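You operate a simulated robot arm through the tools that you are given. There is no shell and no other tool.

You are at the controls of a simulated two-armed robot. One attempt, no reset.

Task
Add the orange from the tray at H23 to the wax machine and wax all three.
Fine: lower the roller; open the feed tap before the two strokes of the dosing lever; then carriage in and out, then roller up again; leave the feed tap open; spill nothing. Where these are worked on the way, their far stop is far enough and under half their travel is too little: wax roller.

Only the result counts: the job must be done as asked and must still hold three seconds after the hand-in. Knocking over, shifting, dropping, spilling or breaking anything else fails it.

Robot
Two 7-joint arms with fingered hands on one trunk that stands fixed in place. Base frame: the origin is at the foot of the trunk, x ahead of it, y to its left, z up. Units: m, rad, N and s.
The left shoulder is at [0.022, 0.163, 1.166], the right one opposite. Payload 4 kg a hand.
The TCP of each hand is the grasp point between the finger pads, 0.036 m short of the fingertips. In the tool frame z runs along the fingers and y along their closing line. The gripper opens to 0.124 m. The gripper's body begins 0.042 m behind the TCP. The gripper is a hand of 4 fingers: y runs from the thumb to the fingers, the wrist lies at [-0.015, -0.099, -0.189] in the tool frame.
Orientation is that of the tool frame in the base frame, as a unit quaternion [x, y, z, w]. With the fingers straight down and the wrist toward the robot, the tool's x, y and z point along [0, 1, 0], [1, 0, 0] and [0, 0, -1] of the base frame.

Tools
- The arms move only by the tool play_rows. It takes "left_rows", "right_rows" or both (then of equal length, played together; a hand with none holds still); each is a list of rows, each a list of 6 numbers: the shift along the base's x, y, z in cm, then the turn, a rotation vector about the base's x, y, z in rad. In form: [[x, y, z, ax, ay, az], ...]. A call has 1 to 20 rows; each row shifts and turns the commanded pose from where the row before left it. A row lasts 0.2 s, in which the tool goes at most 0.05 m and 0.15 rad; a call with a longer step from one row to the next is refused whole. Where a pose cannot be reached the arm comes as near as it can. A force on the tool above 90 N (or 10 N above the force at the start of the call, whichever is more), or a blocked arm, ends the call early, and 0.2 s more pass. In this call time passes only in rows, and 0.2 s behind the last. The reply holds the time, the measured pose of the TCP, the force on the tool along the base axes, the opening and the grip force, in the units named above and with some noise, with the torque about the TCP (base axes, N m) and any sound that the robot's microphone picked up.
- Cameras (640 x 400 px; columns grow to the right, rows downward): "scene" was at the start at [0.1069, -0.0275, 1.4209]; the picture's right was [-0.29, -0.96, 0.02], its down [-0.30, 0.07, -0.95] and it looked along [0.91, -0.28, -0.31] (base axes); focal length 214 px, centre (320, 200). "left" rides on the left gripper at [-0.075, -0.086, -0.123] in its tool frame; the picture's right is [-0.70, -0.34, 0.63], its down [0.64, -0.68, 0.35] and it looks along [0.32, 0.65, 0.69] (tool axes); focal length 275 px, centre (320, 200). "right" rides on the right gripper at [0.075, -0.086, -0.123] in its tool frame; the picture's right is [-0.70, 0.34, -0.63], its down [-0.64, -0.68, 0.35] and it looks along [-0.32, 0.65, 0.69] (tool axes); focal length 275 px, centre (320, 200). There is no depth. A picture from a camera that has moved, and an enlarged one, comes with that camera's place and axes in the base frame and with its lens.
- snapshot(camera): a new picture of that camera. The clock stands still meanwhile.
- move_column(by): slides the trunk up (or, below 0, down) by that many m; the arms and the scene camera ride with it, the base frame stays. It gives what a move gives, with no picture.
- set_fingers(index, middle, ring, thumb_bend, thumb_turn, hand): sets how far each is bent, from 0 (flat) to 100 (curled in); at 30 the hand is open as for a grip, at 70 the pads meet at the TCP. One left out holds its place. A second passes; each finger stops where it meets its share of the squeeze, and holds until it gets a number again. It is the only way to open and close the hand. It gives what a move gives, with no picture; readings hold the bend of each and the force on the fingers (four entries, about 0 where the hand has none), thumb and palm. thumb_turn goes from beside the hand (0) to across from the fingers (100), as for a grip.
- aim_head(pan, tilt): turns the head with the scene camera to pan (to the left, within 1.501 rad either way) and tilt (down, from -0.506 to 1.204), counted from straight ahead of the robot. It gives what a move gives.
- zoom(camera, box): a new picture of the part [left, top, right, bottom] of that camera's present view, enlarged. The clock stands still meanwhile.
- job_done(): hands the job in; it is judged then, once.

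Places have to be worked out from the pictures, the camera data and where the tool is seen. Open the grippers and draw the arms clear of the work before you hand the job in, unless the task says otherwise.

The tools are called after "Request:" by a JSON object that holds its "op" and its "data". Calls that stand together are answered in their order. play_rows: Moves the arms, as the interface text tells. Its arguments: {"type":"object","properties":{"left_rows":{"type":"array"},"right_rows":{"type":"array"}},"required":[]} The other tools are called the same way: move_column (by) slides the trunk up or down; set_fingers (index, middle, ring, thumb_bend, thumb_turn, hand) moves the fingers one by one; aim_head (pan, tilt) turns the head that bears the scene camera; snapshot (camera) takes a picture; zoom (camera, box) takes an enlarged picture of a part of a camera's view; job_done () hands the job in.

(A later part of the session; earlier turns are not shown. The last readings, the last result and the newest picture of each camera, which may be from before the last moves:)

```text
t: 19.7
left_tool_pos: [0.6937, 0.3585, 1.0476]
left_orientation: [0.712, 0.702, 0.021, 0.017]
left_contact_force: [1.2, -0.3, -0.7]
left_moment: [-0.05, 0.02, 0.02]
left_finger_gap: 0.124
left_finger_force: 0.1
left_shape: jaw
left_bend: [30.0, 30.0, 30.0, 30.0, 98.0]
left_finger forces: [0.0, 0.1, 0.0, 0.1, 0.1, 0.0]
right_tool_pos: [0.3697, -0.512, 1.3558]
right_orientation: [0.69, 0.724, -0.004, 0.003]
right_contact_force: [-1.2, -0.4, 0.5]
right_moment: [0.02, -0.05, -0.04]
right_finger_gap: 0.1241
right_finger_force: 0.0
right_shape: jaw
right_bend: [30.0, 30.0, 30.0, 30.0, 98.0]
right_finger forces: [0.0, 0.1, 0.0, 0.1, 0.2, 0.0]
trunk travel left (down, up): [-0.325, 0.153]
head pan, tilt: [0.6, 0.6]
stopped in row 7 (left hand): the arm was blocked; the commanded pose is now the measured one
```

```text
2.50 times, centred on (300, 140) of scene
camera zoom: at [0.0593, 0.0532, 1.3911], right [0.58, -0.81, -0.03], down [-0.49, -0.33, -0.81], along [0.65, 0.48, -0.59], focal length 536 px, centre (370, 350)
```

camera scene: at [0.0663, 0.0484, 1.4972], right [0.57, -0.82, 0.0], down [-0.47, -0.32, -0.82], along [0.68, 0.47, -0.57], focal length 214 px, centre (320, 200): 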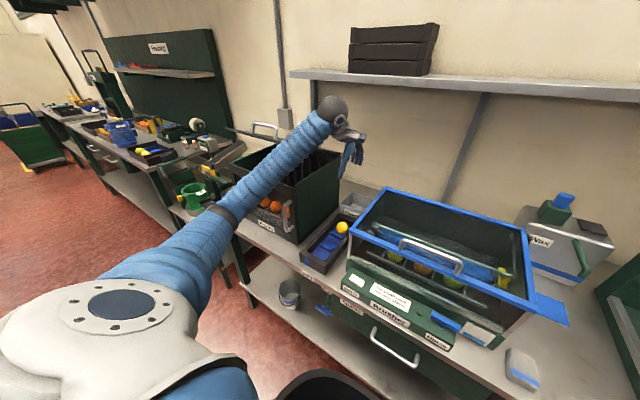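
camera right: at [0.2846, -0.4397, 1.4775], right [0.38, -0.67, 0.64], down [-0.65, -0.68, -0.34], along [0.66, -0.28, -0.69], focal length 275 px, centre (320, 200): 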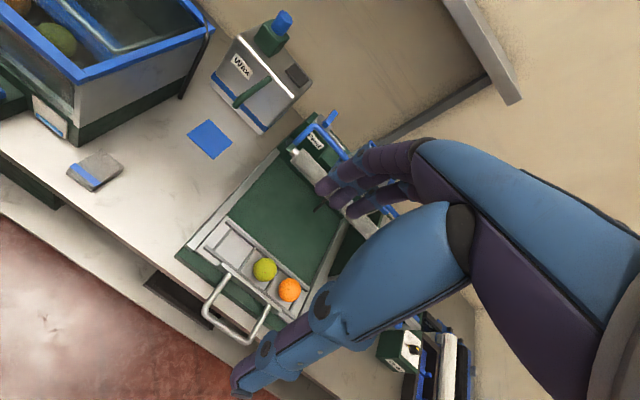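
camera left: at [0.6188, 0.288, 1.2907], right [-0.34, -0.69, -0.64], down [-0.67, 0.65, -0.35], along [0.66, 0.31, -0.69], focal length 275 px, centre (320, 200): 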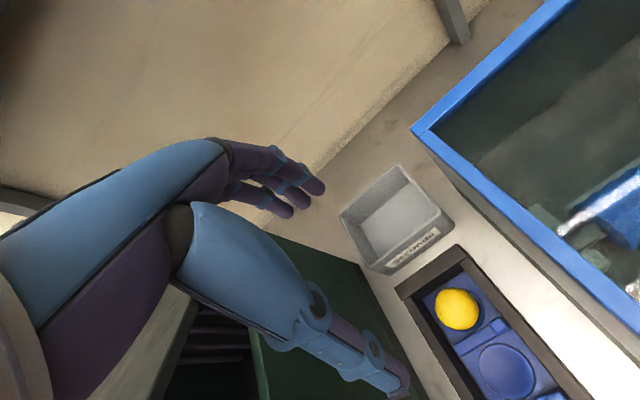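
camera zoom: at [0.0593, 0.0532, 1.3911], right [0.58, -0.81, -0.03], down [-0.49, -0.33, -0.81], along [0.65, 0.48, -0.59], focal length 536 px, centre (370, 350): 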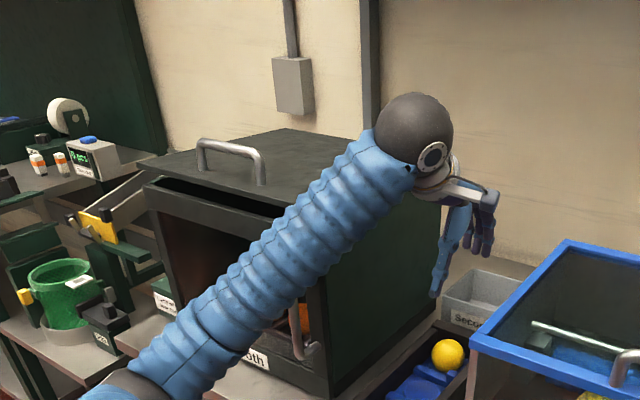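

The lid is nearly shut with my forearm wedged under its front edge. I retract the arm back along the forearm's own axis so it slides out from under the lid.

Request:
{"op": "play_rows", "data": {"left_rows": [[-0.8, -0.2, -0.25, 0, 0, 0], [-0.8, -0.2, -0.25, 0, 0, 0], [-0.8, -0.2, -0.25, 0, 0, 0], [-0.8, -0.2, -0.25, 0, 0, 0], [-0.8, -0.2, -0.25, 0, 0, 0], [-0.8, -0.2, -0.25, 0, 0, 0]]}}

Request:
{"op": "zoom", "data": {"camera": "scene", "box": [200, 60, 400, 220]}}

```text
t: 21.1
left_tool_pos: [0.6633, 0.3463, 1.0114]
left_orientation: [0.714, 0.7, 0.008, 0.008]
left_contact_force: [-0.3, -0.7, 0.3]
left_moment: [-0.02, -0.02, -0.01]
left_finger_gap: 0.1239
left_finger_force: 0.1
left_shape: jaw
left_bend: [30.0, 30.0, 30.0, 30.0, 98.0]
left_finger forces: [0.1, 0.1, 0.1, 0.1, 0.0, 0.1]
right_tool_pos: [0.389, -0.5097, 1.3507]
right_orientation: [0.69, 0.723, -0.011, -0.002]
right_contact_force: [-0.1, -0.6, 0.4]
right_moment: [0.03, -0.03, -0.01]
right_finger_gap: 0.124
right_finger_force: 0.0
right_shape: jaw
right_bend: [30.0, 30.0, 30.0, 30.0, 98.0]
right_finger forces: [0.1, 0.0, 0.0, 0.0, 0.1, 0.1]
trunk travel left (down, up): [-0.325, 0.153]
head pan, tilt: [0.6, 0.6]
```

```text
2.50 times, centred on (300, 140) of scene
camera zoom: at [0.088, 0.0485, 1.3898], right [0.56, -0.83, -0.03], down [-0.51, -0.32, -0.8], along [0.65, 0.47, -0.6], focal length 536 px, centre (370, 350)
```

zoom: 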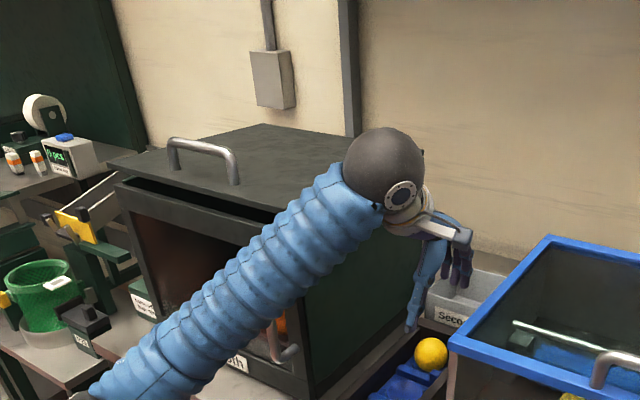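

The trunk is back to neutral. The lid still seems slightly ajar; I zoom to see whether the forearm still holds it.

Request:
{"op": "zoom", "data": {"camera": "scene", "box": [230, 90, 340, 180]}}

Request:
{"op": "snapshot", "data": {"camera": "left"}}

```text
4.44 times, centred on (285, 135) of scene
camera zoom: at [0.088, 0.0485, 1.3898], right [0.56, -0.83, -0.03], down [-0.51, -0.32, -0.8], along [0.65, 0.47, -0.6], focal length 953 px, centre (476, 489)
```

zoom: 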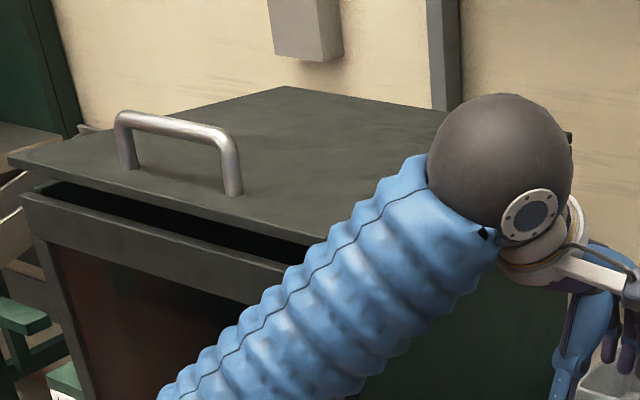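

```text
taken
camera left: at [0.5726, 0.272, 1.1332], right [-0.34, -0.69, -0.64], down [-0.66, 0.66, -0.36], along [0.67, 0.3, -0.68], focal length 275 px, centre (320, 200)
```

left: 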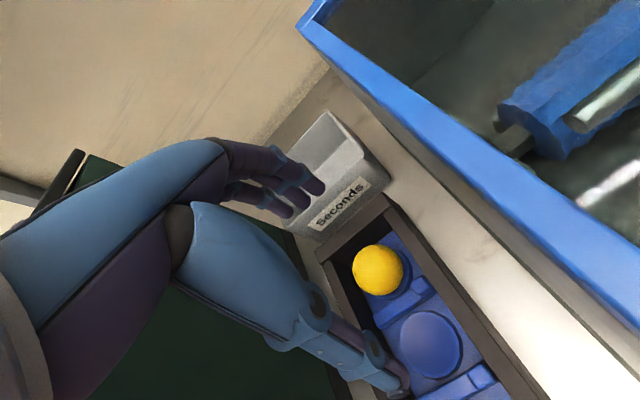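

The lid is still up a few degrees. I continue retracting along the same line and check whether it closes.

Request:
{"op": "play_rows", "data": {"left_rows": [[-0.9, -0.2, -0.25, 0, 0, 0], [-0.9, -0.2, -0.25, 0, 0, 0], [-0.9, -0.2, -0.25, 0, 0, 0], [-0.9, -0.2, -0.25, 0, 0, 0], [-0.9, -0.2, -0.2, 0, 0, 0], [-0.9, -0.2, -0.1, 0, 0, 0], [-0.9, -0.1, 0, 0, 0, 0], [-0.9, 0, 0, 0, 0, 0]]}}

Request:
{"op": "zoom", "data": {"camera": "scene", "box": [200, 60, 400, 220]}}

```text
t: 22.9
left_tool_pos: [0.5925, 0.3307, 1.0026]
left_orientation: [0.714, 0.7, 0.009, 0.009]
left_contact_force: [0.5, -0.1, -1.0]
left_moment: [0.0, -0.01, -0.01]
left_finger_gap: 0.1238
left_finger_force: 0.0
left_shape: jaw
left_bend: [30.0, 30.0, 30.0, 30.0, 98.0]
left_finger forces: [0.0, 0.0, 0.1, 0.0, 0.0, 0.0]
right_tool_pos: [0.3903, -0.5099, 1.3516]
right_orientation: [0.691, 0.723, -0.011, -0.002]
right_contact_force: [0.1, 0.2, 0.3]
right_moment: [0.0, -0.01, 0.02]
right_finger_gap: 0.124
right_finger_force: 0.2
right_shape: jaw
right_bend: [30.0, 30.0, 30.0, 30.0, 98.0]
right_finger forces: [0.1, 0.0, 0.1, 0.1, 0.0, 0.1]
trunk travel left (down, up): [-0.325, 0.153]
head pan, tilt: [0.6, 0.6]
```

```text
2.50 times, centred on (300, 140) of scene
camera zoom: at [0.0881, 0.0495, 1.3908], right [0.56, -0.82, -0.03], down [-0.51, -0.32, -0.8], along [0.65, 0.47, -0.6], focal length 536 px, centre (370, 350)
```

zoom: 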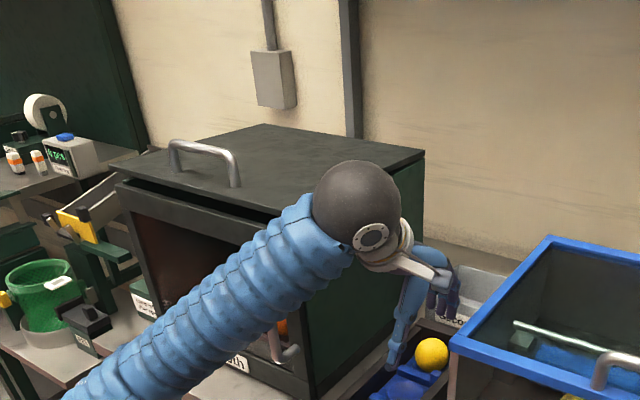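

The lid hasn't moved. I retract further and then look at the Booth unobstructed.

Request:
{"op": "play_rows", "data": {"left_rows": [[-1.0, -0.3, 0.1, 0, 0, 0], [-1.0, -0.3, 0.1, 0, 0, 0], [-1.0, -0.3, 0.1, 0, 0, 0], [-1.0, -0.3, 0.1, 0, 0, 0], [-1.0, -0.3, 0.1, 0, 0, 0], [-1.0, -0.3, 0.1, 0, 0, 0], [-1.0, -0.3, 0.1, 0, 0, 0], [-1.0, -0.3, 0.1, 0, 0, 0], [-1.0, -0.3, 0.1, 0, 0, 0], [-1.0, -0.3, 0.1, 0, 0, 0]]}}

Request:
{"op": "aim_head", "data": {"pan": 0.85, "tilt": 0.5}}

Request:
{"op": "snapshot", "data": {"camera": "scene"}}

Request:
{"op": "zoom", "data": {"camera": "scene", "box": [240, 90, 440, 250]}}

```text
t: 25.1
left_tool_pos: [0.4987, 0.2991, 1.0107]
left_orientation: [0.714, 0.7, 0.007, 0.008]
left_contact_force: [0.9, 0.1, -0.4]
left_moment: [0.0, 0.03, 0.02]
left_finger_gap: 0.1239
left_finger_force: 0.1
left_shape: jaw
left_bend: [30.0, 30.0, 30.0, 30.0, 98.0]
left_finger forces: [0.0, 0.0, 0.0, 0.0, 0.0, 0.0]
left hand out of reach, approached as far as the arm can: row 10
right_tool_pos: [0.3915, -0.5092, 1.3527]
right_orientation: [0.691, 0.723, -0.011, -0.002]
right_contact_force: [-0.2, 0.3, 0.5]
right_moment: [0.03, 0.0, 0.03]
right_finger_gap: 0.124
right_finger_force: 0.0
right_shape: jaw
right_bend: [30.0, 30.0, 30.0, 30.0, 98.0]
right_finger forces: [0.0, 0.1, 0.0, 0.0, 0.0, 0.0]
trunk travel left (down, up): [-0.325, 0.153]
head pan, tilt: [0.6, 0.6]
```

```text
t: 25.9
left_tool_pos: [0.4986, 0.2999, 1.0109]
left_orientation: [0.714, 0.7, 0.007, 0.009]
left_contact_force: [-1.5, 0.2, -0.2]
left_moment: [-0.04, 0.02, -0.05]
left_finger_gap: 0.124
left_finger_force: 0.1
left_shape: jaw
left_bend: [30.0, 30.0, 30.0, 30.0, 98.0]
left_finger forces: [0.1, 0.1, 0.1, 0.0, 0.0, 0.0]
right_tool_pos: [0.3906, -0.5103, 1.3516]
right_orientation: [0.69, 0.723, -0.011, -0.002]
right_contact_force: [0.3, -0.4, 0.5]
right_moment: [0.03, -0.01, 0.02]
right_finger_gap: 0.1239
right_finger_force: 0.1
right_shape: jaw
right_bend: [30.0, 30.0, 30.0, 30.0, 98.0]
right_finger forces: [0.1, 0.0, 0.0, 0.0, 0.0, 0.0]
trunk travel left (down, up): [-0.325, 0.153]
head pan, tilt: [0.85, 0.499]
```

```text
taken
camera scene: at [0.0761, 0.0677, 1.4006], right [0.75, -0.66, -0.04], down [-0.37, -0.36, -0.86], along [0.55, 0.66, -0.51], focal length 214 px, centre (320, 200)
```

scene: 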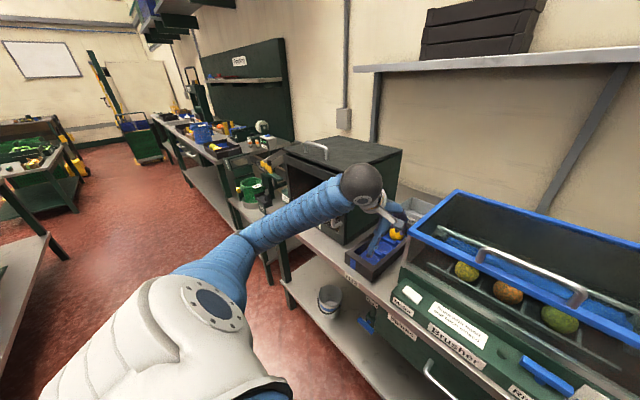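

```text
2.50 times, centred on (340, 170) of scene
camera zoom: at [0.0761, 0.0677, 1.4006], right [0.75, -0.66, -0.04], down [-0.37, -0.36, -0.86], along [0.55, 0.66, -0.51], focal length 536 px, centre (270, 275)
```

zoom: 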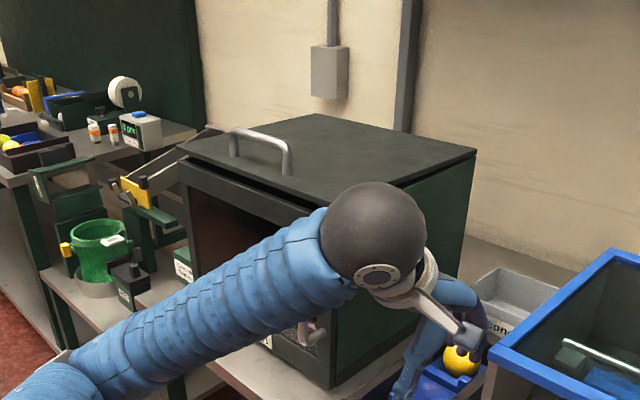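

The lid remains slightly ajar at the front by itself. I recreate the earlier (t=10.3) viewing direction to compare with the lid's original position.

Request:
{"op": "aim_head", "data": {"pan": 0.499, "tilt": 0.6}}

Request:
{"op": "zoom", "data": {"camera": "scene", "box": [220, 90, 420, 250]}}

Request:
{"op": "snapshot", "data": {"camera": "scene"}}

```text
t: 26.7
left_tool_pos: [0.499, 0.3, 1.0121]
left_orientation: [0.714, 0.7, 0.007, 0.009]
left_contact_force: [0.3, 0.5, -0.6]
left_moment: [0.02, 0.0, 0.02]
left_finger_gap: 0.1242
left_finger_force: 0.1
left_shape: jaw
left_bend: [30.0, 30.0, 30.0, 30.0, 98.0]
left_finger forces: [0.1, 0.1, 0.0, 0.1, 0.0, 0.1]
right_tool_pos: [0.3911, -0.5095, 1.3532]
right_orientation: [0.69, 0.723, -0.011, -0.003]
right_contact_force: [0.7, -1.3, -1.1]
right_moment: [0.02, 0.0, -0.01]
right_finger_gap: 0.124
right_finger_force: 0.2
right_shape: jaw
right_bend: [30.0, 30.0, 30.0, 30.0, 98.0]
right_finger forces: [0.0, 0.0, 0.1, 0.1, 0.0, 0.0]
trunk travel left (down, up): [-0.325, 0.153]
head pan, tilt: [0.499, 0.6]
```

```text
2.50 times, centred on (320, 170) of scene
camera zoom: at [0.093, 0.0418, 1.3906], right [0.48, -0.88, -0.03], down [-0.54, -0.27, -0.8], along [0.69, 0.4, -0.61], focal length 536 px, centre (320, 275)
```

zoom: 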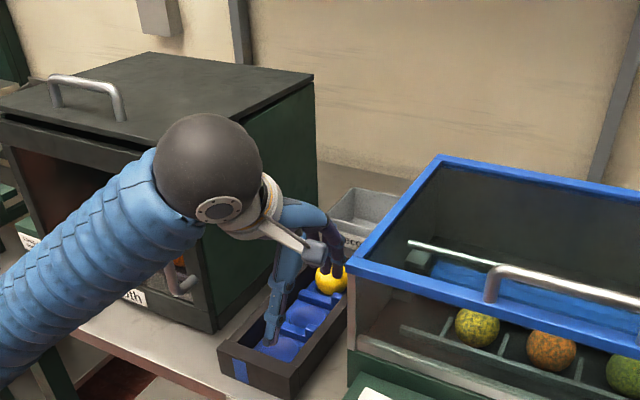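

```text
taken
camera scene: at [0.093, 0.0418, 1.3906], right [0.48, -0.88, -0.03], down [-0.54, -0.27, -0.8], along [0.69, 0.4, -0.61], focal length 214 px, centre (320, 200)
```

scene: 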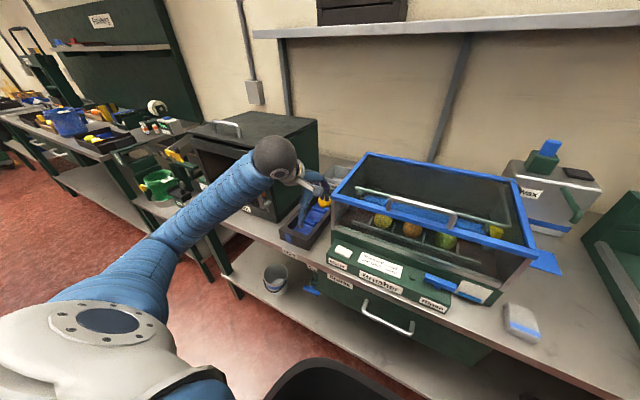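

The lid is now ~2 cm ajar at the front compared with t=10.3, held by hinge friction; I must press it shut again. I raise the column to have the left arm come from above, with the forearm already clear of the Booth.

Request:
{"op": "move_column", "data": {"by": 0.15}}

Request:
{"op": "zoom", "data": {"camera": "scene", "box": [140, 90, 400, 290]}}

```text
t: 28.5
left_tool_pos: [0.4995, 0.3017, 1.1622]
left_orientation: [0.714, 0.7, 0.009, 0.008]
left_contact_force: [0.3, 1.0, -0.6]
left_moment: [-0.03, -0.01, 0.03]
left_finger_gap: 0.124
left_finger_force: 0.0
left_shape: jaw
left_bend: [30.0, 30.0, 30.0, 30.0, 98.0]
left_finger forces: [0.1, 0.1, 0.1, 0.0, 0.1, 0.0]
right_tool_pos: [0.3907, -0.5097, 1.5022]
right_orientation: [0.691, 0.723, -0.01, -0.002]
right_contact_force: [-0.3, 0.3, 0.1]
right_moment: [0.0, -0.01, 0.05]
right_finger_gap: 0.1241
right_finger_force: 0.1
right_shape: jaw
right_bend: [30.0, 30.0, 30.0, 30.0, 98.0]
right_finger forces: [0.0, 0.1, 0.0, 0.1, 0.1, 0.1]
trunk travel left (down, up): [-0.475, 0.003]
head pan, tilt: [0.499, 0.6]
```

```text
2.00 times, centred on (270, 190) of scene
camera zoom: at [0.0681, 0.0417, 1.5473], right [0.48, -0.88, 0.0], down [-0.5, -0.27, -0.82], along [0.72, 0.4, -0.57], focal length 429 px, centre (420, 220)
```

zoom: 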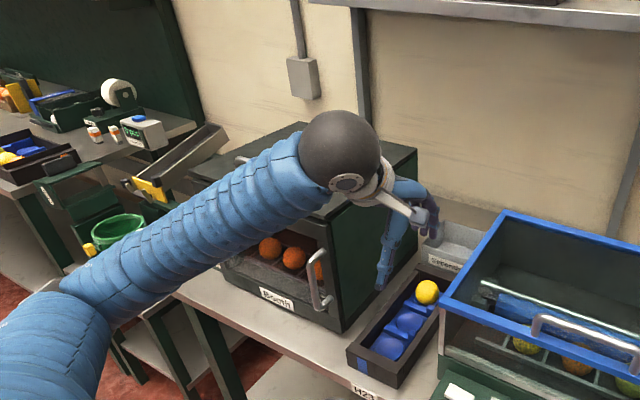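

The arm is clear. I close the left fingers into a point and carry the hand up and over the lid's free front-right area (≈(0.585, 0.54)).

Request:
{"op": "set_fingers", "data": {"hand": "left", "index": 70, "middle": 70, "ring": 70, "thumb_bend": 65}}

Request:
{"op": "play_rows", "data": {"left_rows": [[0, 0, 1.5, 0, 0, 0], [0, 0, 1.5, 0, 0, 0], [0, 0, 1.5, 0, 0, 0], [0, 0, 1.5, 0, 0, 0], [0, 0, 1.5, 0, 0, 0], [0, 0, 1.5, 0, 0, 0], [0, 0, 1.5, 0, 0, 0], [0, 0, 1.5, 0, 0, 0], [0, 0, 1.5, 0, 0, 0], [0.4, 1.5, 0, 0, 0, 0], [0.4, 1.5, 0, 0, 0, 0], [0.4, 1.5, 0, 0, 0, 0], [0.4, 1.5, 0, 0, 0, 0], [0.4, 1.5, 0, 0, 0, 0], [0.4, 1.5, 0, 0, 0, 0], [0.4, 1.5, 0, 0, 0, 0], [0.4, 1.5, 0, 0, 0, 0], [0, 0, 0, 0, 0, 0]]}}

Request:
{"op": "snapshot", "data": {"camera": "scene"}}

Request:
{"op": "snapshot", "data": {"camera": "left"}}

```text
t: 29.5
left_tool_pos: [0.499, 0.3008, 1.1612]
left_orientation: [0.714, 0.7, 0.01, 0.008]
left_contact_force: [0.2, -0.1, 0.3]
left_moment: [0.02, 0.03, 0.02]
left_finger_gap: 0.0086
left_finger_force: 0.0
left_shape: fingers
left_bend: [70.0, 70.0, 70.0, 65.0, 98.0]
left_finger forces: [0.0, 0.0, 0.1, 0.0, 0.0, 0.0]
right_tool_pos: [0.3898, -0.5108, 1.5029]
right_orientation: [0.691, 0.723, -0.011, -0.003]
right_contact_force: [0.1, -0.3, -0.8]
right_moment: [-0.02, -0.01, 0.04]
right_finger_gap: 0.124
right_finger_force: 0.0
right_shape: jaw
right_bend: [30.0, 30.0, 30.0, 30.0, 98.0]
right_finger forces: [0.1, 0.0, 0.0, 0.0, 0.0, 0.0]
trunk travel left (down, up): [-0.475, 0.003]
head pan, tilt: [0.499, 0.6]
```

```text
t: 33.3
left_tool_pos: [0.5318, 0.4217, 1.2982]
left_orientation: [0.713, 0.701, 0.009, 0.009]
left_contact_force: [-0.3, -0.1, 0.6]
left_moment: [0.0, 0.02, -0.01]
left_finger_gap: 0.0091
left_finger_force: 0.0
left_shape: fingers
left_bend: [70.0, 70.0, 70.0, 65.0, 98.0]
left_finger forces: [0.0, 0.0, 0.0, 0.1, 0.1, 0.1]
right_tool_pos: [0.3904, -0.5098, 1.5029]
right_orientation: [0.691, 0.723, -0.011, -0.002]
right_contact_force: [0.0, 0.6, -0.3]
right_moment: [0.02, -0.03, 0.03]
right_finger_gap: 0.1239
right_finger_force: 0.2
right_shape: jaw
right_bend: [30.0, 30.0, 30.0, 30.0, 98.0]
right_finger forces: [0.0, 0.0, 0.0, 0.0, 0.1, 0.0]
trunk travel left (down, up): [-0.475, 0.003]
head pan, tilt: [0.499, 0.6]
```

```text
taken
camera scene: at [0.0683, 0.0416, 1.5471], right [0.48, -0.88, 0.0], down [-0.5, -0.27, -0.82], along [0.72, 0.4, -0.57], focal length 214 px, centre (320, 200)
```

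scene: 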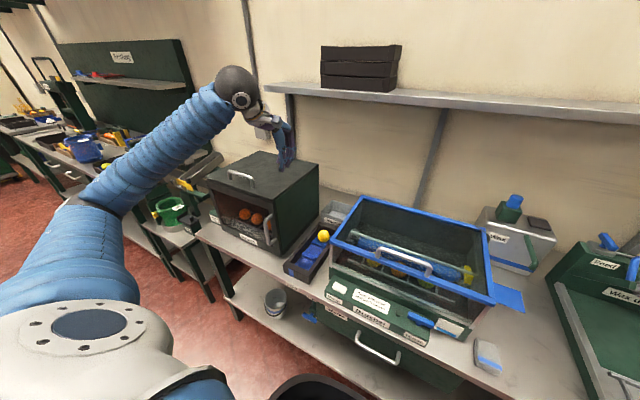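

```text
taken
camera left: at [0.4409, 0.3482, 1.419], right [-0.33, -0.69, -0.64], down [-0.66, 0.66, -0.36], along [0.67, 0.3, -0.68], focal length 275 px, centre (320, 200)
```

left: 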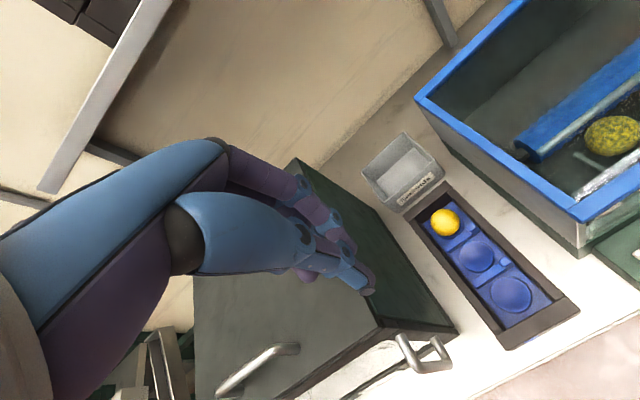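

Both views are clear now. I zoom to see the lid's state and its edges.

Request:
{"op": "zoom", "data": {"camera": "scene", "box": [190, 120, 340, 240]}}

Request:
{"op": "zoom", "data": {"camera": "left", "box": [180, 220, 480, 400]}}

```text
3.33 times, centred on (265, 180) of scene
camera zoom: at [0.0683, 0.0416, 1.5471], right [0.48, -0.88, 0.0], down [-0.5, -0.27, -0.82], along [0.72, 0.4, -0.57], focal length 715 px, centre (503, 267)
```

zoom: 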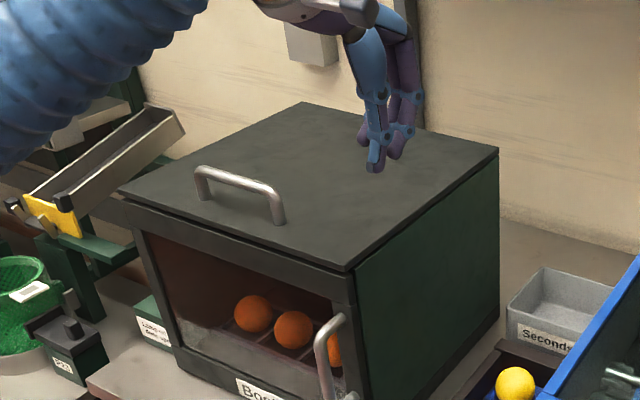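

```text
2.13 times, centred on (330, 310) of left
camera zoom: at [0.4409, 0.3482, 1.419], right [-0.33, -0.69, -0.64], down [-0.66, 0.66, -0.36], along [0.67, 0.3, -0.68], focal length 587 px, centre (299, -35)
```

zoom: 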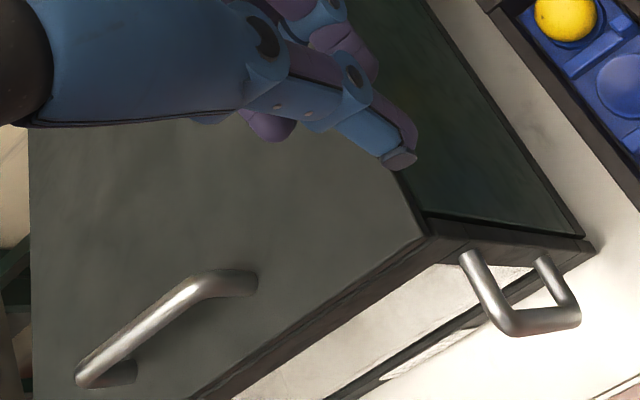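

The lid is fully shut again (it closes slowly by itself), and nothing else looks disturbed. Now I approach from above with the hand yawed 45° so wrist and forearm stay well right of the Booth; index and ring curled for a thumb–middle pinch in the narrow cell.

Request:
{"op": "play_rows", "data": {"left_rows": [[0.7, -0.9, -0.3, 0, 0, 0.06], [0.7, -0.9, -0.3, 0, 0, 0.06], [0.7, -0.9, -0.3, 0, 0, 0.06], [0.7, -0.9, -0.3, 0, 0, 0.06], [0.7, -0.9, -0.3, 0, 0, 0.06], [0.7, -0.9, -0.3, 0, 0, 0.06], [0.7, -0.9, -0.3, 0, 0, 0.06], [0.7, -0.9, -0.3, 0, 0, 0.06], [0.7, -0.9, -0.3, 0, 0, 0.06], [0.7, -0.9, -0.3, 0, 0, 0.06], [0.7, 0, -0.3, 0, 0, 0.06], [0.7, 0, -0.3, 0, 0, 0.06], [0.7, 0, -0.3, 0, 0, 0.065], [0, 0, 0, 0, 0, 0]]}}

Request:
{"op": "set_fingers", "data": {"hand": "left", "index": 100, "middle": 30, "ring": 100, "thumb_bend": 30}}

Request:
{"op": "snapshot", "data": {"camera": "left"}}

Request:
{"op": "snapshot", "data": {"camera": "scene"}}

```text
t: 36.3
left_tool_pos: [0.6202, 0.3311, 1.2604]
left_orientation: [0.391, 0.92, 0.011, 0.005]
left_contact_force: [0.1, -0.3, 0.5]
left_moment: [-0.01, 0.02, 0.01]
left_finger_gap: 0.0088
left_finger_force: 0.1
left_shape: fingers
left_bend: [70.0, 70.0, 70.0, 65.0, 98.0]
left_finger forces: [0.1, 0.0, 0.0, 0.1, 0.0, 0.0]
right_tool_pos: [0.3911, -0.5098, 1.5022]
right_orientation: [0.691, 0.723, -0.011, -0.002]
right_contact_force: [-0.6, 0.5, 0.2]
right_moment: [0.0, 0.01, -0.01]
right_finger_gap: 0.1241
right_finger_force: 0.0
right_shape: jaw
right_bend: [30.0, 30.0, 30.0, 30.0, 98.0]
right_finger forces: [0.0, 0.0, 0.0, 0.1, 0.0, 0.1]
trunk travel left (down, up): [-0.475, 0.003]
head pan, tilt: [0.499, 0.6]
```

```text
t: 37.3
left_tool_pos: [0.6211, 0.332, 1.26]
left_orientation: [0.391, 0.92, 0.012, 0.004]
left_contact_force: [0.4, -0.1, 0.5]
left_moment: [0.0, 0.01, -0.01]
left_finger_gap: 0.079
left_finger_force: 0.2
left_shape: fingers
left_bend: [100.0, 30.0, 100.0, 30.0, 98.0]
left_finger forces: [0.0, 0.0, 0.0, 0.1, 0.0, 0.0]
right_tool_pos: [0.3901, -0.51, 1.5028]
right_orientation: [0.691, 0.723, -0.011, -0.002]
right_contact_force: [0.4, -0.3, -0.3]
right_moment: [0.0, -0.01, 0.01]
right_finger_gap: 0.1241
right_finger_force: 0.0
right_shape: jaw
right_bend: [30.0, 30.0, 30.0, 30.0, 98.0]
right_finger forces: [0.0, 0.1, 0.1, 0.0, 0.1, 0.0]
trunk travel left (down, up): [-0.475, 0.003]
head pan, tilt: [0.499, 0.6]
```

```text
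taken
camera left: at [0.6084, 0.2165, 1.3799], right [0.25, -0.72, -0.64], down [-0.93, 0.0, -0.36], along [0.26, 0.69, -0.67], focal length 275 px, centre (320, 200)
```

left: 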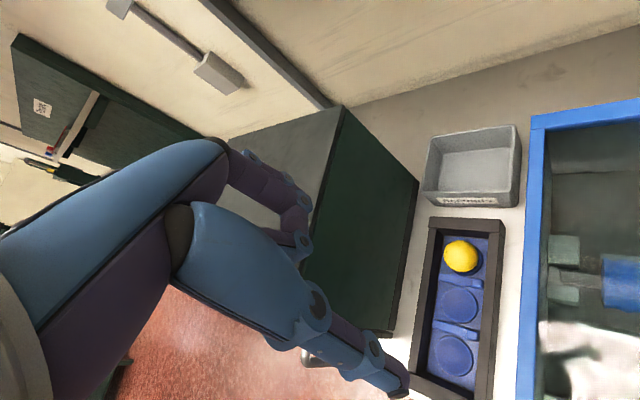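

```text
taken
camera scene: at [0.0681, 0.0418, 1.5471], right [0.48, -0.88, 0.0], down [-0.5, -0.27, -0.82], along [0.72, 0.4, -0.57], focal length 214 px, centre (320, 200)
```

scene: 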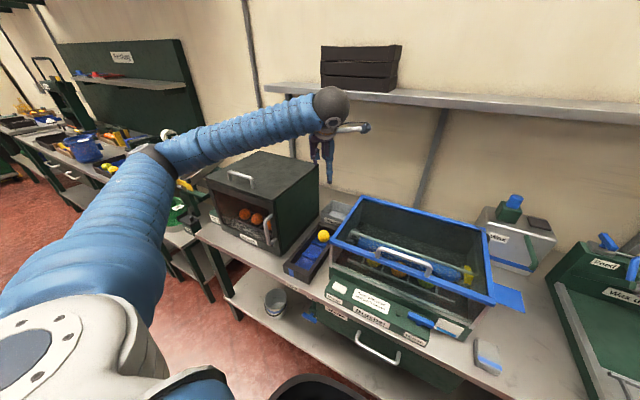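

The elbow is now high and the forearm runs well in front of the Booth. The fruit again computes to (0.705, 0.371, 0.86); I descend to about 13 cm above it.

Request:
{"op": "play_rows", "data": {"left_rows": [[0.7, 0.33, -1.2, 0, 0, 0], [0.7, 0.33, -1.2, 0, 0, 0], [0.7, 0.33, -1.2, 0, 0, 0], [0.7, 0.33, -1.2, 0, 0, 0], [0.7, 0.33, -1.2, 0, 0, 0], [0.7, 0.33, -1.2, 0, 0, 0], [0.7, 0.33, -1.2, 0, 0, 0], [0.7, 0.33, -1.2, 0, 0, 0], [0.7, 0.33, -1.2, 0, 0, 0], [0.7, 0.33, -1.2, 0, 0, 0], [0.7, 0.33, -1.2, 0, 0, 0], [0.7, 0.33, -1.2, 0, 0, 0], [0, 0, -1.2, 0, 0, 0], [0, 0, -1.2, 0, 0, 0], [0, 0, -1.2, 0, 0, 0], [0, 0, -1.2, 0, 0, 0], [0, 0, -1.2, 0, 0, 0], [0, 0, 0, 0, 0, 0]]}}

Request:
{"op": "zoom", "data": {"camera": "scene", "box": [180, 80, 440, 290]}}

Request:
{"op": "snapshot", "data": {"camera": "left"}}

```text
t: 41.1
left_tool_pos: [0.706, 0.3724, 1.0536]
left_orientation: [0.391, 0.92, 0.012, 0.005]
left_contact_force: [-0.8, 0.0, -0.3]
left_moment: [0.0, 0.01, -0.02]
left_finger_gap: 0.079
left_finger_force: 0.0
left_shape: fingers
left_bend: [100.0, 30.0, 100.0, 30.0, 98.0]
left_finger forces: [0.0, 0.0, 0.1, 0.1, 0.0, 0.0]
right_tool_pos: [0.391, -0.5099, 1.5024]
right_orientation: [0.691, 0.723, -0.012, -0.001]
right_contact_force: [0.4, -0.6, -0.4]
right_moment: [0.01, 0.05, 0.03]
right_finger_gap: 0.1241
right_finger_force: 0.0
right_shape: jaw
right_bend: [30.0, 30.0, 30.0, 30.0, 98.0]
right_finger forces: [0.0, 0.0, 0.0, 0.0, 0.0, 0.1]
trunk travel left (down, up): [-0.475, 0.003]
head pan, tilt: [0.499, 0.6]
```

```text
1.90 times, centred on (310, 185) of scene
camera zoom: at [0.068, 0.0416, 1.5471], right [0.48, -0.88, 0.0], down [-0.5, -0.27, -0.83], along [0.72, 0.4, -0.56], focal length 408 px, centre (339, 229)
```

zoom: 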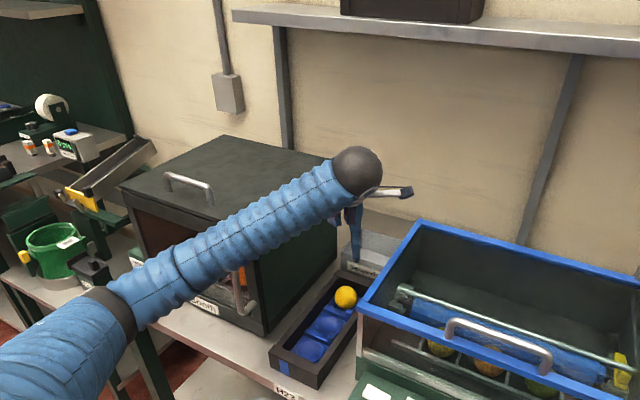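

```text
taken
camera left: at [0.6934, 0.2565, 1.1748], right [0.25, -0.72, -0.64], down [-0.93, 0.0, -0.36], along [0.26, 0.69, -0.67], focal length 275 px, centre (320, 200)
```

left: 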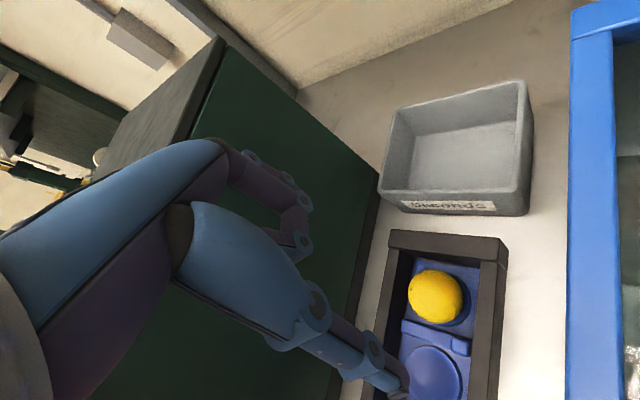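

No contact, trunk steady. Two-view fix: fruit centre ≈ (0.704, 0.370, 0.863), r 0.03. I pre-close the middle finger and thumb to slip beside the fruit, and check the hand shape.

Request:
{"op": "set_fingers", "data": {"hand": "left", "middle": 48, "thumb_bend": 42}}

Request:
{"op": "zoom", "data": {"camera": "scene", "box": [300, 140, 400, 260]}}

Request:
{"op": "zoom", "data": {"camera": "left", "box": [240, 200, 540, 400]}}

```text
t: 42.1
left_tool_pos: [0.706, 0.3704, 1.0545]
left_orientation: [0.392, 0.92, 0.012, 0.004]
left_contact_force: [0.4, -0.5, 0.2]
left_moment: [0.01, 0.02, 0.02]
left_finger_gap: 0.0737
left_finger_force: 0.0
left_shape: fingers
left_bend: [100.0, 48.0, 100.0, 42.0, 98.0]
left_finger forces: [0.0, 0.0, 0.0, 0.1, 0.0, 0.0]
right_tool_pos: [0.3899, -0.5096, 1.5026]
right_orientation: [0.691, 0.723, -0.012, -0.002]
right_contact_force: [-0.7, -0.7, 0.7]
right_moment: [-0.03, 0.0, -0.04]
right_finger_gap: 0.1239
right_finger_force: 0.2
right_shape: jaw
right_bend: [30.0, 30.0, 30.0, 30.0, 98.0]
right_finger forces: [0.1, 0.0, 0.0, 0.0, 0.0, 0.1]
trunk travel left (down, up): [-0.475, 0.003]
head pan, tilt: [0.499, 0.6]
```

```text
3.33 times, centred on (350, 200) of scene
camera zoom: at [0.0681, 0.0417, 1.5471], right [0.48, -0.88, 0.0], down [-0.5, -0.27, -0.82], along [0.72, 0.4, -0.57], focal length 715 px, centre (220, 200)
```

zoom: 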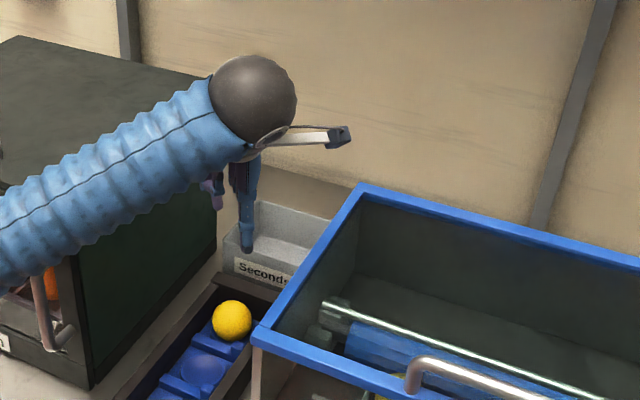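

```text
2.00 times, centred on (390, 300) of left
camera zoom: at [0.6935, 0.2565, 1.1749], right [0.25, -0.72, -0.64], down [-0.93, 0.0, -0.36], along [0.26, 0.69, -0.67], focal length 551 px, centre (180, 0)
```

zoom: 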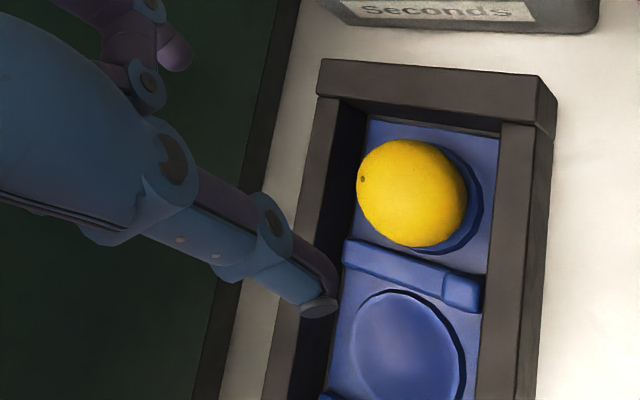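

I descend straight over the fruit to TCP z≈0.935 (tips just above it) to check alignment.

Request:
{"op": "play_rows", "data": {"left_rows": [[-0.02, 0, -1.2, -0.0019, 0.0017, 0], [-0.02, 0, -1.2, -0.0019, 0.0017, 0], [-0.02, 0, -1.2, -0.0019, 0.0017, 0], [-0.02, 0, -1.2, -0.0019, 0.0017, 0], [-0.02, 0, -1.2, -0.0019, 0.0017, 0], [-0.02, 0, -1.2, -0.0019, 0.0017, 0], [-0.02, 0, -1.2, -0.0019, 0.0017, 0], [-0.02, 0, -1.2, -0.0019, 0.0017, 0], [-0.02, 0, -1.2, -0.0019, 0.0017, 0], [-0.02, 0, -1.0, -0.0019, 0.0017, 0], [0, 0, 0, 0, 0, 0]]}}

Request:
{"op": "zoom", "data": {"camera": "scene", "box": [250, 150, 400, 270]}}

Request:
{"op": "snapshot", "data": {"camera": "left"}}

```text
t: 44.5
left_tool_pos: [0.7033, 0.3707, 0.935]
left_orientation: [0.392, 0.92, 0.0, 0.0]
left_contact_force: [-0.4, 0.0, 0.1]
left_moment: [-0.02, -0.06, 0.03]
left_finger_gap: 0.0739
left_finger_force: 0.1
left_shape: fingers
left_bend: [100.0, 48.0, 100.0, 42.0, 98.0]
left_finger forces: [0.1, 0.0, 0.1, 0.1, 0.0, 0.0]
right_tool_pos: [0.3918, -0.5109, 1.5024]
right_orientation: [0.691, 0.723, -0.012, -0.002]
right_contact_force: [-0.5, -0.1, -0.4]
right_moment: [-0.03, 0.04, -0.01]
right_finger_gap: 0.1241
right_finger_force: 0.0
right_shape: jaw
right_bend: [30.0, 30.0, 30.0, 30.0, 98.0]
right_finger forces: [0.1, 0.0, 0.0, 0.0, 0.0, 0.1]
trunk travel left (down, up): [-0.475, 0.003]
head pan, tilt: [0.499, 0.6]
```

```text
3.33 times, centred on (325, 210) of scene
camera zoom: at [0.0681, 0.0417, 1.5471], right [0.48, -0.88, 0.0], down [-0.5, -0.27, -0.82], along [0.72, 0.4, -0.57], focal length 715 px, centre (303, 167)
```

zoom: 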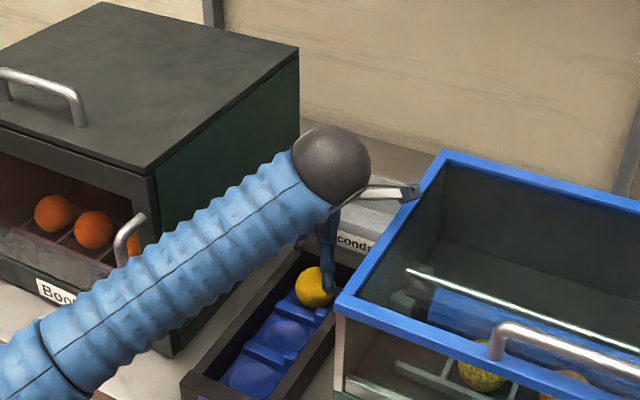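

```text
taken
camera left: at [0.6931, 0.2579, 1.0596], right [0.24, -0.74, -0.63], down [-0.94, -0.01, -0.35], along [0.25, 0.68, -0.69], focal length 275 px, centre (320, 200)
```

left: 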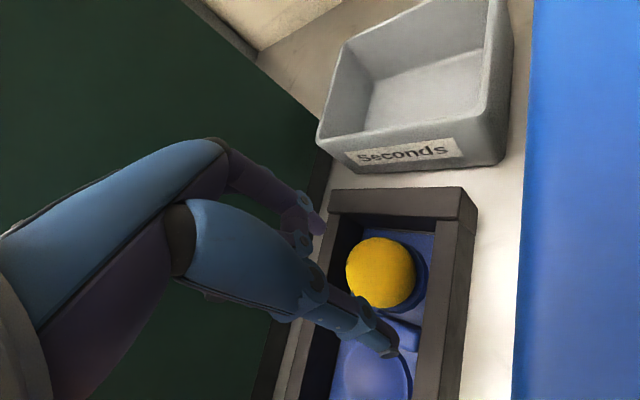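

The hand camera is just above the hood's left rim (y≈0.26), so going straight down would touch it. I lean the hand 15° (top toward the near-left) to bring the camera clear before descending.

Request:
{"op": "play_rows", "data": {"left_rows": [[-0.06, 0.06, 0.3, -0.0236, -0.0226, 0], [-0.06, 0.06, 0.3, -0.0236, -0.0226, 0], [-0.06, 0.06, 0, -0.0236, -0.0226, 0], [-0.06, 0.06, 0, -0.0236, -0.0226, 0], [-0.06, 0.06, 0, -0.0236, -0.0226, 0], [-0.06, 0.06, 0, -0.0236, -0.0226, 0], [-0.06, 0.06, 0, -0.0236, -0.0226, 0], [-0.06, 0.06, 0, -0.0236, -0.0226, 0], [0, 0, 0, 0, 0, 0]]}}

Request:
{"op": "snapshot", "data": {"camera": "left"}}

Request:
{"op": "zoom", "data": {"camera": "scene", "box": [250, 150, 400, 270]}}

```text
t: 46.5
left_tool_pos: [0.6983, 0.3753, 0.9411]
left_orientation: [0.388, 0.912, -0.052, 0.119]
left_contact_force: [-0.4, -0.5, -0.5]
left_moment: [0.01, 0.05, -0.01]
left_finger_gap: 0.0737
left_finger_force: 0.0
left_shape: fingers
left_bend: [100.0, 48.0, 100.0, 42.0, 98.0]
left_finger forces: [0.0, 0.0, 0.0, 0.0, 0.0, 0.1]
right_tool_pos: [0.3904, -0.5105, 1.5022]
right_orientation: [0.691, 0.723, -0.011, -0.002]
right_contact_force: [-0.1, 0.5, -0.1]
right_moment: [-0.01, 0.01, 0.0]
right_finger_gap: 0.1239
right_finger_force: 0.1
right_shape: jaw
right_bend: [30.0, 30.0, 30.0, 30.0, 98.0]
right_finger forces: [0.0, 0.1, 0.0, 0.0, 0.0, 0.1]
trunk travel left (down, up): [-0.475, 0.003]
head pan, tilt: [0.499, 0.6]
```

```text
taken
camera left: at [0.6647, 0.288, 1.0809], right [0.34, -0.84, -0.43], down [-0.86, -0.09, -0.5], along [0.38, 0.54, -0.75], focal length 275 px, centre (320, 200)
```

left: 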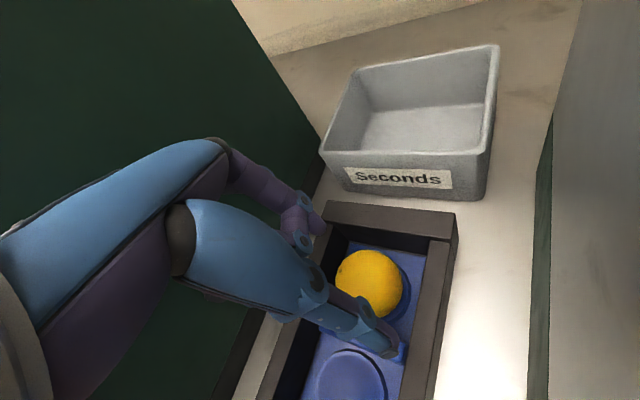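

```text
3.33 times, centred on (325, 210) of scene
camera zoom: at [0.0682, 0.0417, 1.5471], right [0.48, -0.88, 0.0], down [-0.5, -0.27, -0.82], along [0.72, 0.4, -0.57], focal length 715 px, centre (303, 167)
```

zoom: 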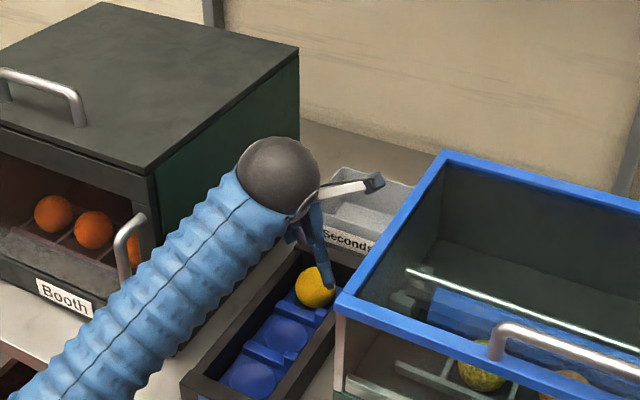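

Clear on both sides now. I zoom to find where the middle finger is relative to the fruit.

Request:
{"op": "zoom", "data": {"camera": "left", "box": [220, 160, 480, 400]}}

Request:
{"op": "zoom", "data": {"camera": "scene", "box": [295, 180, 345, 220]}}

```text
1.67 times, centred on (350, 280) of left
camera zoom: at [0.6647, 0.288, 1.0809], right [0.34, -0.84, -0.43], down [-0.86, -0.09, -0.5], along [0.38, 0.54, -0.75], focal length 459 px, centre (270, 67)
```

zoom: 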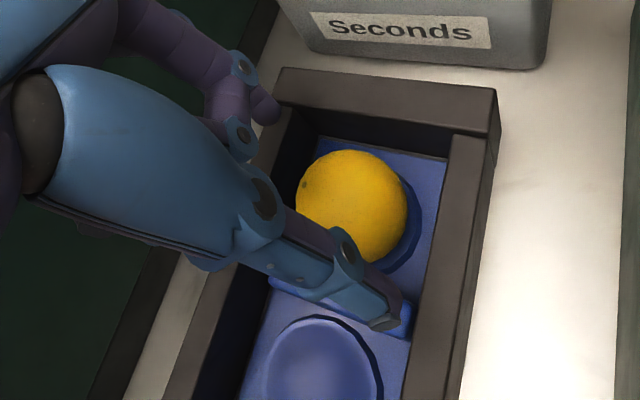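

```text
10.00 times, centred on (320, 200) of scene
camera zoom: at [0.0682, 0.0417, 1.5471], right [0.48, -0.88, 0.0], down [-0.5, -0.27, -0.82], along [0.72, 0.4, -0.57], focal length 2145 px, centre (320, 200)
```

zoom: 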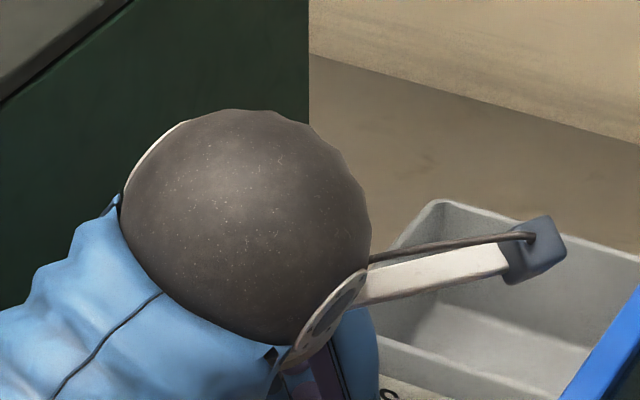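

The middle fingertip is visible at ≈(0.731, 0.405) just over the tray's left inner edge, thumb tip near (0.663, 0.331). I narrow both so they hug the fruit, then check.

Request:
{"op": "set_fingers", "data": {"hand": "left", "middle": 51, "thumb_bend": 50}}

Request:
{"op": "play_rows", "data": {"left_rows": [[0.1, -0.2, -0.8, 0, 0, 0], [0, 0, -0.8, 0, 0, 0], [0, 0, 0, 0, 0, 0]]}}

Request:
{"op": "zoom", "data": {"camera": "left", "box": [220, 160, 480, 400]}}

```text
t: 47.5
left_tool_pos: [0.6989, 0.3753, 0.9422]
left_orientation: [0.388, 0.913, -0.052, 0.119]
left_contact_force: [0.2, 0.2, 1.1]
left_moment: [0.0, -0.01, -0.01]
left_finger_gap: 0.0713
left_finger_force: 0.0
left_shape: fingers
left_bend: [100.0, 51.0, 100.0, 49.0, 97.0]
left_finger forces: [0.1, 0.1, 0.0, 0.0, 0.0, 0.0]
right_tool_pos: [0.391, -0.5115, 1.502]
right_orientation: [0.69, 0.723, -0.011, -0.002]
right_contact_force: [-0.3, 1.4, -0.5]
right_moment: [0.02, 0.0, -0.01]
right_finger_gap: 0.1242
right_finger_force: 0.0
right_shape: jaw
right_bend: [30.0, 30.0, 30.0, 30.0, 98.0]
right_finger forces: [0.0, 0.1, 0.0, 0.1, 0.0, 0.0]
trunk travel left (down, up): [-0.475, 0.003]
head pan, tilt: [0.499, 0.6]
```

```text
t: 48.3
left_tool_pos: [0.6995, 0.3743, 0.9268]
left_orientation: [0.387, 0.913, -0.051, 0.12]
left_contact_force: [0.2, -0.1, -0.4]
left_moment: [-0.01, -0.01, -0.01]
left_finger_gap: 0.0715
left_finger_force: 0.1
left_shape: fingers
left_bend: [100.0, 51.0, 100.0, 49.0, 97.0]
left_finger forces: [0.0, 0.0, 0.0, 0.0, 0.0, 0.1]
right_tool_pos: [0.3901, -0.5102, 1.5014]
right_orientation: [0.691, 0.723, -0.011, -0.003]
right_contact_force: [-0.3, 0.2, 0.3]
right_moment: [-0.01, -0.01, 0.01]
right_finger_gap: 0.1242
right_finger_force: 0.1
right_shape: jaw
right_bend: [30.0, 30.0, 30.0, 30.0, 98.0]
right_finger forces: [0.0, 0.0, 0.0, 0.0, 0.0, 0.0]
trunk travel left (down, up): [-0.475, 0.003]
head pan, tilt: [0.499, 0.6]
```

```text
1.67 times, centred on (350, 280) of left
camera zoom: at [0.6654, 0.2859, 1.0649], right [0.34, -0.84, -0.43], down [-0.86, -0.09, -0.5], along [0.38, 0.54, -0.75], focal length 459 px, centre (270, 67)
```

zoom: 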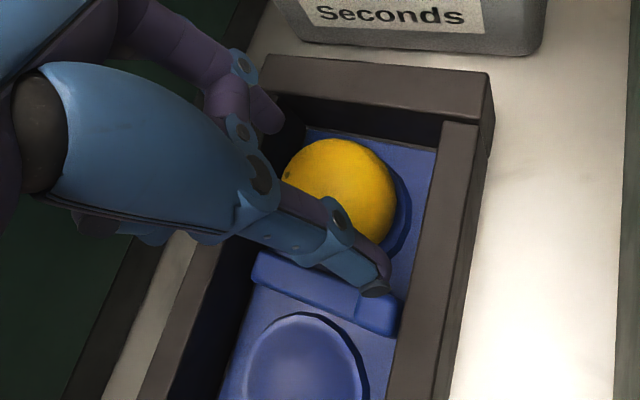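

Alignment is good (both tips within ~4 mm of hugging the fruit). I descend 3 cm in small steps.

Request:
{"op": "play_rows", "data": {"left_rows": [[0, 0, -0.5, 0, 0, 0], [0, 0, -0.5, 0, 0, 0], [0, 0, -0.5, 0, 0, 0], [0, 0, -0.5, 0, 0, 0], [0, 0, -0.5, 0, 0, 0], [0, 0, -0.5, 0, 0, 0], [0, 0, 0, 0, 0, 0]]}}

Request:
{"op": "zoom", "data": {"camera": "left", "box": [220, 160, 480, 400]}}

Request:
{"op": "zoom", "data": {"camera": "scene", "box": [250, 150, 400, 270]}}

```text
t: 49.9
left_tool_pos: [0.6989, 0.3743, 0.8988]
left_orientation: [0.388, 0.912, -0.05, 0.122]
left_contact_force: [2.1, 8.6, 25.7]
left_moment: [-0.89, 0.64, -0.14]
left_finger_gap: 0.0715
left_finger_force: 14.1
left_shape: fingers
left_bend: [100.0, 51.0, 100.0, 50.0, 97.0]
left_finger forces: [0.1, 0.0, 0.0, 0.0, 27.7, 0.1]
right_tool_pos: [0.3906, -0.5104, 1.5024]
right_orientation: [0.691, 0.723, -0.011, -0.001]
right_contact_force: [0.1, 0.4, 0.7]
right_moment: [0.03, 0.0, -0.02]
right_finger_gap: 0.1241
right_finger_force: 0.1
right_shape: jaw
right_bend: [30.0, 30.0, 30.0, 30.0, 98.0]
right_finger forces: [0.0, 0.0, 0.0, 0.0, 0.1, 0.1]
trunk travel left (down, up): [-0.475, 0.003]
head pan, tilt: [0.499, 0.6]
```

```text
1.67 times, centred on (350, 280) of left
camera zoom: at [0.6647, 0.2866, 1.0378], right [0.34, -0.84, -0.43], down [-0.86, -0.09, -0.5], along [0.38, 0.54, -0.75], focal length 459 px, centre (270, 67)
```

zoom: 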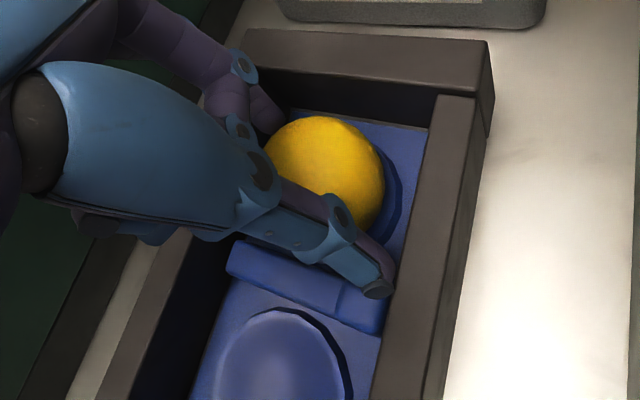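

```text
3.33 times, centred on (325, 210) of scene
camera zoom: at [0.0667, 0.0417, 1.5474], right [0.48, -0.88, 0.0], down [-0.5, -0.27, -0.83], along [0.72, 0.4, -0.56], focal length 715 px, centre (303, 167)
```

zoom: 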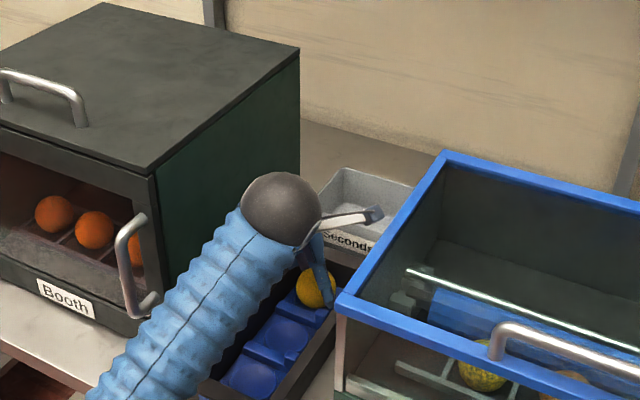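

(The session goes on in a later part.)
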